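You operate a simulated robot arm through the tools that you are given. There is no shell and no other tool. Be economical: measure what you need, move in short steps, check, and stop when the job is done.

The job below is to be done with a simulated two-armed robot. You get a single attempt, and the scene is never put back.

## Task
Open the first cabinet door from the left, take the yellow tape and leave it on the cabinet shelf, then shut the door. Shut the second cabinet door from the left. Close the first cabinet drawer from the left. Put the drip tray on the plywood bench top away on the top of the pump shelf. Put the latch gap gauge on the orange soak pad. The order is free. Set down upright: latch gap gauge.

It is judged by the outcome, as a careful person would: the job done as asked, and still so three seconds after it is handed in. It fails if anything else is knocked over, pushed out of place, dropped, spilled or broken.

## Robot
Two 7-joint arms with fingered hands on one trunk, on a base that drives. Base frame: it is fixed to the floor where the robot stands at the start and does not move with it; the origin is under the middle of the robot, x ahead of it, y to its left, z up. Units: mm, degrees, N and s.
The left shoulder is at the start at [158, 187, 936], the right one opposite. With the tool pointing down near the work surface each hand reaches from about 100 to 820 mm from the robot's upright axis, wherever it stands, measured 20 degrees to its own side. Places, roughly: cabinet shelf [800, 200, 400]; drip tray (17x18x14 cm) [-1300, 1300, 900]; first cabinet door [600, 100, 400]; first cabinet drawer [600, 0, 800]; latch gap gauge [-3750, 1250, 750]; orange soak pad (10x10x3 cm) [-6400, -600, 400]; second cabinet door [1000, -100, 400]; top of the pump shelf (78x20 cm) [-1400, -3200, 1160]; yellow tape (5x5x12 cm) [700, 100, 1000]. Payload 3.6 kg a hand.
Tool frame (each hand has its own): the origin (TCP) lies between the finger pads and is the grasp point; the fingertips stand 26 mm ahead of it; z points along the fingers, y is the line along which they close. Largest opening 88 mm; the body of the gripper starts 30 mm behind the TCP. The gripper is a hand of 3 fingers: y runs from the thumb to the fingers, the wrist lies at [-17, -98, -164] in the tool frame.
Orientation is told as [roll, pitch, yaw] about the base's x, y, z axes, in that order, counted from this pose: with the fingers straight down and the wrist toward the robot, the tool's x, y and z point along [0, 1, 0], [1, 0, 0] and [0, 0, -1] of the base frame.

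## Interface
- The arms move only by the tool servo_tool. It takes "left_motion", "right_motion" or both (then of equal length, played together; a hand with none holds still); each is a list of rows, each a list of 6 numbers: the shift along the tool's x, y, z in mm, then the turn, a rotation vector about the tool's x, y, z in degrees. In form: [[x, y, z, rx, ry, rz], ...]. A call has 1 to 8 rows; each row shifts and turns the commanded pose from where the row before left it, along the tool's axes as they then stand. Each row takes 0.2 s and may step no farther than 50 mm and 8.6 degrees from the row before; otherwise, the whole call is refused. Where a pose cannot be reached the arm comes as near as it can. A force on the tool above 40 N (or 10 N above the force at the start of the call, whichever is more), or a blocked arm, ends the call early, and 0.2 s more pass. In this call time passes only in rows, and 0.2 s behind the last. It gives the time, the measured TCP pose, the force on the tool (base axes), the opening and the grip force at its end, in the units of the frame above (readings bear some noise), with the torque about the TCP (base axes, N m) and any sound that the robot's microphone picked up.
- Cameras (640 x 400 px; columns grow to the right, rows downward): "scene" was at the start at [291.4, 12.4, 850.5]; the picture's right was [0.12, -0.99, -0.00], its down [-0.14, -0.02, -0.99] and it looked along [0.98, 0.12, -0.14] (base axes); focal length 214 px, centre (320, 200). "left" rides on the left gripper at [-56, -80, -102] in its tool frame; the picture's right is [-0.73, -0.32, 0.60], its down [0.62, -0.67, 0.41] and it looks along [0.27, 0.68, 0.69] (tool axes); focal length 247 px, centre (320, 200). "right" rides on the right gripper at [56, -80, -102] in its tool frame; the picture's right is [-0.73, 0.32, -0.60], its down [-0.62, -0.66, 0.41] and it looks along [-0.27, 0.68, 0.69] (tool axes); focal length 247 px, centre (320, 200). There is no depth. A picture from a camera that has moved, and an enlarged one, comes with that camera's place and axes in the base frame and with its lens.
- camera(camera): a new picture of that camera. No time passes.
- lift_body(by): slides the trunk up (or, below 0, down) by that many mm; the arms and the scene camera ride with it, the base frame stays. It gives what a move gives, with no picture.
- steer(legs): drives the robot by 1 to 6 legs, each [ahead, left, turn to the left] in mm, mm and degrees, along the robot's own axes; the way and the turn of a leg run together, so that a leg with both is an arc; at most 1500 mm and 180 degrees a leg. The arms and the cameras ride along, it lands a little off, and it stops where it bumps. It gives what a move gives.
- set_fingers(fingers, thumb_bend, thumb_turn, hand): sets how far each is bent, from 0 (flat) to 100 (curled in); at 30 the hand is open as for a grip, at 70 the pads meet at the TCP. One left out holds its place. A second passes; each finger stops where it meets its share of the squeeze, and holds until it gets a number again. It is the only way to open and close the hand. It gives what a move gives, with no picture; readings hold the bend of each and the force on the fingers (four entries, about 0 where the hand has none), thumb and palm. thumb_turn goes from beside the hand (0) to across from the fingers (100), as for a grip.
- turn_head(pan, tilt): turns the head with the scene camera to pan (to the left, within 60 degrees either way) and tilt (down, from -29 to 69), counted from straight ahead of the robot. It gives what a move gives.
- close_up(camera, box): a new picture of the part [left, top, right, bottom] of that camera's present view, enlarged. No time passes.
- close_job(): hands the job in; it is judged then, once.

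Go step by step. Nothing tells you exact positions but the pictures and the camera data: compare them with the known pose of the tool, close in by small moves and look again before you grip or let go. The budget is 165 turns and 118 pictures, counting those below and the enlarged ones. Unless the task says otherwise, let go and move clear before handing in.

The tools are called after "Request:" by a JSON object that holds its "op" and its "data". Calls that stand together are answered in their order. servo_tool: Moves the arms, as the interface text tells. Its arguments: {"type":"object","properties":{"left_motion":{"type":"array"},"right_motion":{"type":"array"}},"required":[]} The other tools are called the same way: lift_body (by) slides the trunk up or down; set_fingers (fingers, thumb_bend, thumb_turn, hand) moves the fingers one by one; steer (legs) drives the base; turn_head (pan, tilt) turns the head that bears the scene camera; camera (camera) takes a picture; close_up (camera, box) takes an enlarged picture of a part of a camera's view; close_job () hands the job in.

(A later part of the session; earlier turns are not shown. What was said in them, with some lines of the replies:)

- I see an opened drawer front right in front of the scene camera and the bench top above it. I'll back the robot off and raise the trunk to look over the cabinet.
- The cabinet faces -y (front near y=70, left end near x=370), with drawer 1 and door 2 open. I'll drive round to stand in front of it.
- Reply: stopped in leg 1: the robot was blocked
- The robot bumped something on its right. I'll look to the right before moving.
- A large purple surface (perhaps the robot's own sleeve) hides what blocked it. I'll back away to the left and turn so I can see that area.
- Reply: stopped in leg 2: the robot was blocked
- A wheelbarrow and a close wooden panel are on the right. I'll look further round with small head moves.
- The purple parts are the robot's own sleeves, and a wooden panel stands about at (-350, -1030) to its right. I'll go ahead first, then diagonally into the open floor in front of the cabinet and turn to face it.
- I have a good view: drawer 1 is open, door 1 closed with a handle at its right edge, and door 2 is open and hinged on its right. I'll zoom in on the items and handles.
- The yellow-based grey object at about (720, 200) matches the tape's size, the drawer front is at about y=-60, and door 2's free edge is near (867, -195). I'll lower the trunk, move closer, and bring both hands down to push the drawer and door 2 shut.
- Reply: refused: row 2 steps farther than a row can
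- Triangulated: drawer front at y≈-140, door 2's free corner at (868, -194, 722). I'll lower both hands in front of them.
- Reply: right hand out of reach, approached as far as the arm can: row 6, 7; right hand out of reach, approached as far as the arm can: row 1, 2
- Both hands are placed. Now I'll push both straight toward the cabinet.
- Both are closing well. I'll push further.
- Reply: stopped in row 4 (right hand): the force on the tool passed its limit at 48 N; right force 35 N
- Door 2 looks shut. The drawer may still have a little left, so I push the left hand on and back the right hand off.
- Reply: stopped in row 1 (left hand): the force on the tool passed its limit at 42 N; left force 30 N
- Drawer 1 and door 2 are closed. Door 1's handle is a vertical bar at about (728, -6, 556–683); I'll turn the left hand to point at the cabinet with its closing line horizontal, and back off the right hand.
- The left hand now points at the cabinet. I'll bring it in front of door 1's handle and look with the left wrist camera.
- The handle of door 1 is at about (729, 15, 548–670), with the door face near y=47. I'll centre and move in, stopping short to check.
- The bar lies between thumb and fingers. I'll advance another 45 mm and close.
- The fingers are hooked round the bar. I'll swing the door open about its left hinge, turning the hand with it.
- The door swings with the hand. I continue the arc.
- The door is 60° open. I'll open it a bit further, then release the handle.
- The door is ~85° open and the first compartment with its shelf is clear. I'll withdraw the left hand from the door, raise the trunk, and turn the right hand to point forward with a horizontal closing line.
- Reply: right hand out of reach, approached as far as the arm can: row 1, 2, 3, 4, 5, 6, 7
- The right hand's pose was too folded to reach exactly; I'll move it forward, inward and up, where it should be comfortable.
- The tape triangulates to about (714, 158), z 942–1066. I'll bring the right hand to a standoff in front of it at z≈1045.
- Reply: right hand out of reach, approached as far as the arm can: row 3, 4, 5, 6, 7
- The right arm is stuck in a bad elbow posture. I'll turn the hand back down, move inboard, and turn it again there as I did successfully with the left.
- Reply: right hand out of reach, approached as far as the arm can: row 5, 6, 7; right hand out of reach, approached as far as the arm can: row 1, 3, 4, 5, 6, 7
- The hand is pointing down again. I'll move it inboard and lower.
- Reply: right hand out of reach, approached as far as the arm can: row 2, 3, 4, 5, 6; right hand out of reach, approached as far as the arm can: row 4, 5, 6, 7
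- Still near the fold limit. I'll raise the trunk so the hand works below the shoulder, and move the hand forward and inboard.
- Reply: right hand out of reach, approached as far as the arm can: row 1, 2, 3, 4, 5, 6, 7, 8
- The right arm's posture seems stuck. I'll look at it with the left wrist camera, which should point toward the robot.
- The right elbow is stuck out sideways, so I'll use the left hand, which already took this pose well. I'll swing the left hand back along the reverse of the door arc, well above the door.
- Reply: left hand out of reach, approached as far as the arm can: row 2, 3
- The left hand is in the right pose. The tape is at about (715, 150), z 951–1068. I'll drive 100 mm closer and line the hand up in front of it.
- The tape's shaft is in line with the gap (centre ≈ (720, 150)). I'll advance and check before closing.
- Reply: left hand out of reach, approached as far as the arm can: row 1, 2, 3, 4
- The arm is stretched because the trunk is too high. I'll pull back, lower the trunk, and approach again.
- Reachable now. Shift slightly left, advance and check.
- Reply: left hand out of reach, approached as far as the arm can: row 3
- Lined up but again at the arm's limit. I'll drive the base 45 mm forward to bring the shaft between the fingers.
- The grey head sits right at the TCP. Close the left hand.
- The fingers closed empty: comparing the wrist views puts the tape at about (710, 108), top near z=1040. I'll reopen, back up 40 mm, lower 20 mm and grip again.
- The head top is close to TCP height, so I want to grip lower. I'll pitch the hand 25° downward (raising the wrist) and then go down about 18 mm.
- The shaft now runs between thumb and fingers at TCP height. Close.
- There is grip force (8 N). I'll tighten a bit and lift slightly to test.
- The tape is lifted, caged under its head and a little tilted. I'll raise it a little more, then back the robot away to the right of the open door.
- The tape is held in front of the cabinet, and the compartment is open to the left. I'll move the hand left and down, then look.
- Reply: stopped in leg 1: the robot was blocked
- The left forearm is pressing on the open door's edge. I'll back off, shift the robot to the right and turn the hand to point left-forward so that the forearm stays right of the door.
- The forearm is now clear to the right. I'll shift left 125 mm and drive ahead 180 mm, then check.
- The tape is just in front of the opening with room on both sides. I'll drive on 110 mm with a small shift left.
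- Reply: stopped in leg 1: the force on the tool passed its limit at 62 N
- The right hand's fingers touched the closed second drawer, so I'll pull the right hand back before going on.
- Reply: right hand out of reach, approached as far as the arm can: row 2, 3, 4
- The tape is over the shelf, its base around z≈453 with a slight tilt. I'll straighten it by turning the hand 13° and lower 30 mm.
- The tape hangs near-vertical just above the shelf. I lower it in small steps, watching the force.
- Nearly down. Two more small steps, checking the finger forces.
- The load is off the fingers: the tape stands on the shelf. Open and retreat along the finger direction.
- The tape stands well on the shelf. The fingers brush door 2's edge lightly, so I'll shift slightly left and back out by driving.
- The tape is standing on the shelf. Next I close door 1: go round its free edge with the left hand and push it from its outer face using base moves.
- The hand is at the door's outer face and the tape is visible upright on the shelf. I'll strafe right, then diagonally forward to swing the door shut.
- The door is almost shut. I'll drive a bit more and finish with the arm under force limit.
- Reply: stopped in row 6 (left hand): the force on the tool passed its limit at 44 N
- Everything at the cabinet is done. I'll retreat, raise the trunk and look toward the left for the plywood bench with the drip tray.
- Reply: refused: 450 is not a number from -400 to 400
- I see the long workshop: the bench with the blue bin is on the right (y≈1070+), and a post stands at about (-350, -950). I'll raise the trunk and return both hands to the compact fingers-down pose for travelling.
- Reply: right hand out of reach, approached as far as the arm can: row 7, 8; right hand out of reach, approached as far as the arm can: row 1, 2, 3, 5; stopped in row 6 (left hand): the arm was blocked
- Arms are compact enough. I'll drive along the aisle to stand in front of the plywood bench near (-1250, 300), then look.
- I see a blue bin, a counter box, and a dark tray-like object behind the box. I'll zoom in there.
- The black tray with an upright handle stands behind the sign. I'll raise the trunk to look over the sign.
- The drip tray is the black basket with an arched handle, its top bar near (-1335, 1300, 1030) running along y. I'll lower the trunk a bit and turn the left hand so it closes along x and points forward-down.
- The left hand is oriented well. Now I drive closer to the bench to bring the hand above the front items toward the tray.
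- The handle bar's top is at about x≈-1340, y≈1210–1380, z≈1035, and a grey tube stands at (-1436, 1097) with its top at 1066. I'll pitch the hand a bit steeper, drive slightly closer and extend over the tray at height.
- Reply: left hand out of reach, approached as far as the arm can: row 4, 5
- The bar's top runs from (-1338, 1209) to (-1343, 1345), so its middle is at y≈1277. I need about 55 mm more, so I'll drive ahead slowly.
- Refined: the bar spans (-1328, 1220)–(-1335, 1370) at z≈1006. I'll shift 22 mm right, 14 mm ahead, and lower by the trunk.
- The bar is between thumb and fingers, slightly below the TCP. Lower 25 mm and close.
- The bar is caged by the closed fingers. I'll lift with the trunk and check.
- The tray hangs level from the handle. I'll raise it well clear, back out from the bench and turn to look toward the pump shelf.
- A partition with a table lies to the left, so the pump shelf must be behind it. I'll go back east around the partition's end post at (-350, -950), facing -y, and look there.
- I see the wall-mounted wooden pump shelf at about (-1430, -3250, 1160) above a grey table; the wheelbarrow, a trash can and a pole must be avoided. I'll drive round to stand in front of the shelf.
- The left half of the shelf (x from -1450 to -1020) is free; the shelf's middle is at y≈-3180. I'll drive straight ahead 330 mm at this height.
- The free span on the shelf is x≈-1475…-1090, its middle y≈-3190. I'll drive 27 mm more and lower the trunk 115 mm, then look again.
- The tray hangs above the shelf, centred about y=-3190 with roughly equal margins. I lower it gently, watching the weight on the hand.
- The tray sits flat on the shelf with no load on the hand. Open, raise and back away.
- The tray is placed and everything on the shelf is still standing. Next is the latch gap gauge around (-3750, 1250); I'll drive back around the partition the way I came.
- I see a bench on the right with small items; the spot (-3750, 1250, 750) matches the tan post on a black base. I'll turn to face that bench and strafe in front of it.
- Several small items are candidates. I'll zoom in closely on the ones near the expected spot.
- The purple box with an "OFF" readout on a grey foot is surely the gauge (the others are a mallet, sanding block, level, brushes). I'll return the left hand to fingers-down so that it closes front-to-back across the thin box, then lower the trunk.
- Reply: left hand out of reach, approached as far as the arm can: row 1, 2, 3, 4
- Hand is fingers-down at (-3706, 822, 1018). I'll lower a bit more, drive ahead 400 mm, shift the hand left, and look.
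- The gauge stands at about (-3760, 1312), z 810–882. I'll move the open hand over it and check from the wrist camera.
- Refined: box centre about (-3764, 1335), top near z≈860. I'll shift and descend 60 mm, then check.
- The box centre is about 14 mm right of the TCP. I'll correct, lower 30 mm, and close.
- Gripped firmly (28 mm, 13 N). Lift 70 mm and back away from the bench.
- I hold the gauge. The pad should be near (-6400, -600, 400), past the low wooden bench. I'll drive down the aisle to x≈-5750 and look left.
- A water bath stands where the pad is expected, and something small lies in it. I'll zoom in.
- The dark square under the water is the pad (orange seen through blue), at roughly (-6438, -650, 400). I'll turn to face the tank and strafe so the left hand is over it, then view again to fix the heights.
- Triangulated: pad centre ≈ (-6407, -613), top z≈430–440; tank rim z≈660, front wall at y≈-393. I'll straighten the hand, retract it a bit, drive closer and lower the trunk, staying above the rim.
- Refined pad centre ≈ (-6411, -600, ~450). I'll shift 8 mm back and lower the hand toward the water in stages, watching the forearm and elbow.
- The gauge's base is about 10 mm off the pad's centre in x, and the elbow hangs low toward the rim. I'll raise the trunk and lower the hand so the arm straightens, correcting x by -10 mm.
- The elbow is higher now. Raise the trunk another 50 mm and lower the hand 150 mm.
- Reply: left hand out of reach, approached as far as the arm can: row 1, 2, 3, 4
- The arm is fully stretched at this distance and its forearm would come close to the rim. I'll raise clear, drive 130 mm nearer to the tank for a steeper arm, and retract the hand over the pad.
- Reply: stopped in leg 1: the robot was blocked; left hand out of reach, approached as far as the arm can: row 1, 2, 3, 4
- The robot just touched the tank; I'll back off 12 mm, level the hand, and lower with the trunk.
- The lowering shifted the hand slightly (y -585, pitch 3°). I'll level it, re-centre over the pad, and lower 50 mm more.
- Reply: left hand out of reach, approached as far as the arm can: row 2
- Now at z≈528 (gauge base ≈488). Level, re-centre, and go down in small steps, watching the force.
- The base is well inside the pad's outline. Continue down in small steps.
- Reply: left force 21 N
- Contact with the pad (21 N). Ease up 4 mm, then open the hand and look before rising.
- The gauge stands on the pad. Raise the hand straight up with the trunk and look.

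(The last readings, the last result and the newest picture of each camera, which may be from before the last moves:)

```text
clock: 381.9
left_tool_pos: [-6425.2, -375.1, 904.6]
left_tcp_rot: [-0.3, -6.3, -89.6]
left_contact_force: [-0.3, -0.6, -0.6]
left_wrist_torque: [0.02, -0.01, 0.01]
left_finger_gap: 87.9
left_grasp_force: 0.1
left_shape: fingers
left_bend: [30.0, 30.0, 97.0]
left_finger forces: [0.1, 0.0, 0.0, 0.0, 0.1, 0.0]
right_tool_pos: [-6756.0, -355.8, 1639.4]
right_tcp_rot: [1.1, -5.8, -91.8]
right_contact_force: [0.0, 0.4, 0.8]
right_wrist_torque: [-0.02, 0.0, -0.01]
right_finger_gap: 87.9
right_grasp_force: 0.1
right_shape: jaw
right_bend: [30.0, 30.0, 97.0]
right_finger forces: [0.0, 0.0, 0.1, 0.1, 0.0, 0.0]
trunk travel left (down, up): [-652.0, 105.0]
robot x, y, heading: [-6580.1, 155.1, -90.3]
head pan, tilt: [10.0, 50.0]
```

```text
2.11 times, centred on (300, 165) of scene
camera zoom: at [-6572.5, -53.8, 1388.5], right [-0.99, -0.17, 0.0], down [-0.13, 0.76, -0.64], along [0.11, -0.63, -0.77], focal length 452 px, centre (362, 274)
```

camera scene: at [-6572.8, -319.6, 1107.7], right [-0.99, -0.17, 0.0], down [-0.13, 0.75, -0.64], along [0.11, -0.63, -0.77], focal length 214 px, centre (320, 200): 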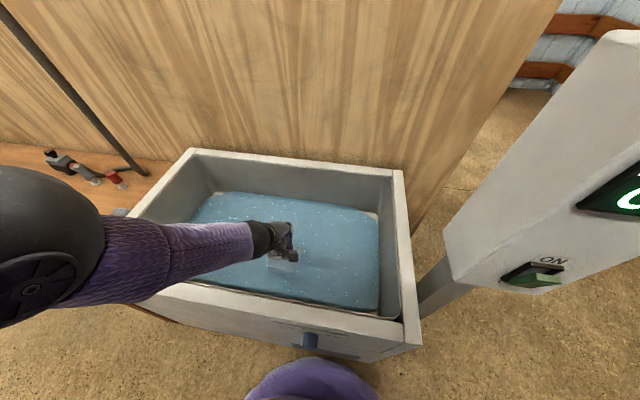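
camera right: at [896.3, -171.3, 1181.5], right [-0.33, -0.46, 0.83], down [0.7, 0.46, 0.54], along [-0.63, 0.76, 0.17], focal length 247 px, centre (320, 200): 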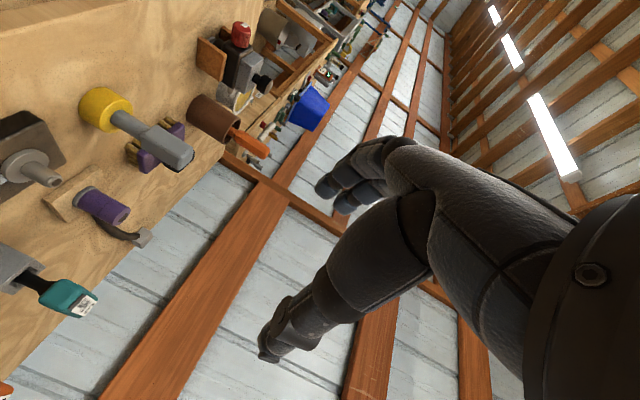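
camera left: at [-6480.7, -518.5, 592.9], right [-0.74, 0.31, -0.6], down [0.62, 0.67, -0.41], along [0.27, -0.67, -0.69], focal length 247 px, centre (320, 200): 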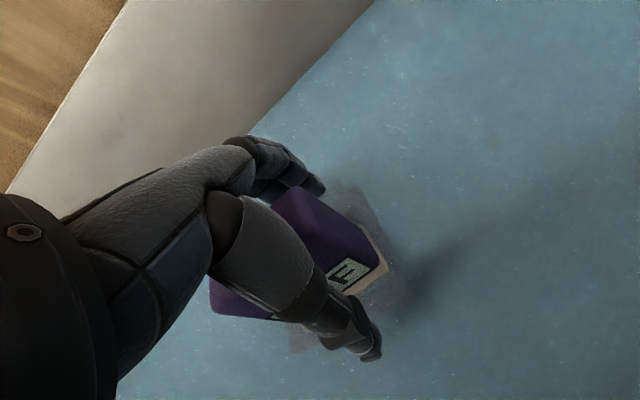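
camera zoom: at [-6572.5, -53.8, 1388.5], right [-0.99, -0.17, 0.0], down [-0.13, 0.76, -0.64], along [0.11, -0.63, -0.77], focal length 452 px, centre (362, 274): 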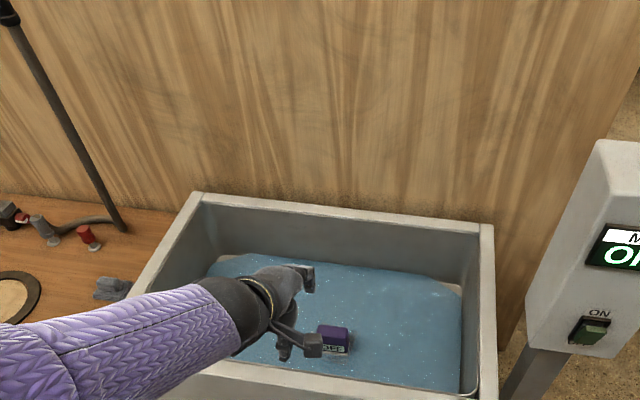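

The gauge stands upright in the bath. I'll back off a bit more and take one last close look.

Request:
{"op": "steer", "data": {"legs": [[-180, -100, 0]]}}

Request:
{"op": "close_up", "data": {"camera": "scene", "box": [180, 90, 380, 220]}}

```text
clock: 383.5
left_tool_pos: [-6521.6, -192.3, 905.0]
left_tcp_rot: [-0.3, -6.4, -89.4]
left_contact_force: [-0.8, 0.0, -1.0]
left_wrist_torque: [-0.02, 0.01, -0.01]
left_finger_gap: 88.0
left_grasp_force: 0.0
left_shape: fingers
left_bend: [30.0, 30.0, 97.0]
left_finger forces: [0.0, 0.1, 0.0, 0.0, 0.1, 0.1]
right_tool_pos: [-6853.2, -176.7, 1639.9]
right_tcp_rot: [1.1, -5.8, -91.6]
right_contact_force: [-0.2, -0.8, -0.4]
right_wrist_torque: [0.0, 0.03, -0.01]
right_finger_gap: 87.9
right_grasp_force: 0.1
right_shape: jaw
right_bend: [30.0, 30.0, 97.0]
right_finger forces: [0.1, 0.0, 0.0, 0.0, 0.1, 0.1]
trunk travel left (down, up): [-652.0, 105.0]
robot x, y, heading: [-6684.6, 332.5, -90.1]
head pan, tilt: [10.0, 50.0]
```

```text
3.08 times, centred on (280, 155) of scene
camera zoom: at [-6670.7, 127.4, 1388.6], right [-0.98, -0.17, 0.0], down [-0.13, 0.75, -0.64], along [0.11, -0.63, -0.77], focal length 660 px, centre (443, 338)
```

zoom: 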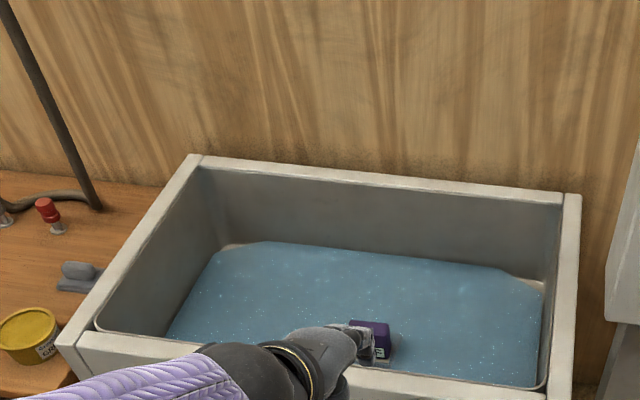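

The gauge is upright on the pad in the bath, both hands are empty and clear, and all the other tasks are finished. I'm handing the job in.

Request:
{"op": "close_job", "data": {}}

```text
The job is handed in.
```

I finished all five tasks and handed the job in; I checked each one with the cameras or force readings as I went, and both hands ended empty and clear.

- **Cabinet:** the yellow tape is standing on the shelf behind the first door. That door, the second door and the first drawer are all shut. I took the grey shaft with the yellow disc base to be the tape.
- **Drip tray:** it sits flat on top of the pump shelf, turned slightly, with its front-left corner right at the shelf edge.
- **Gauge:** I took the purple box with the "OFF" readout to be the latch gap gauge, since nothing was labelled as such. It stands upright on the pad, which lies underwater in the tank. I took the dark square under the water to be the orange pad.

The robot bumped something unseen early on and touched the tank lightly later. Its right hand also pressed the closed second drawer once. I saw nothing knocked over or moved by any of these.
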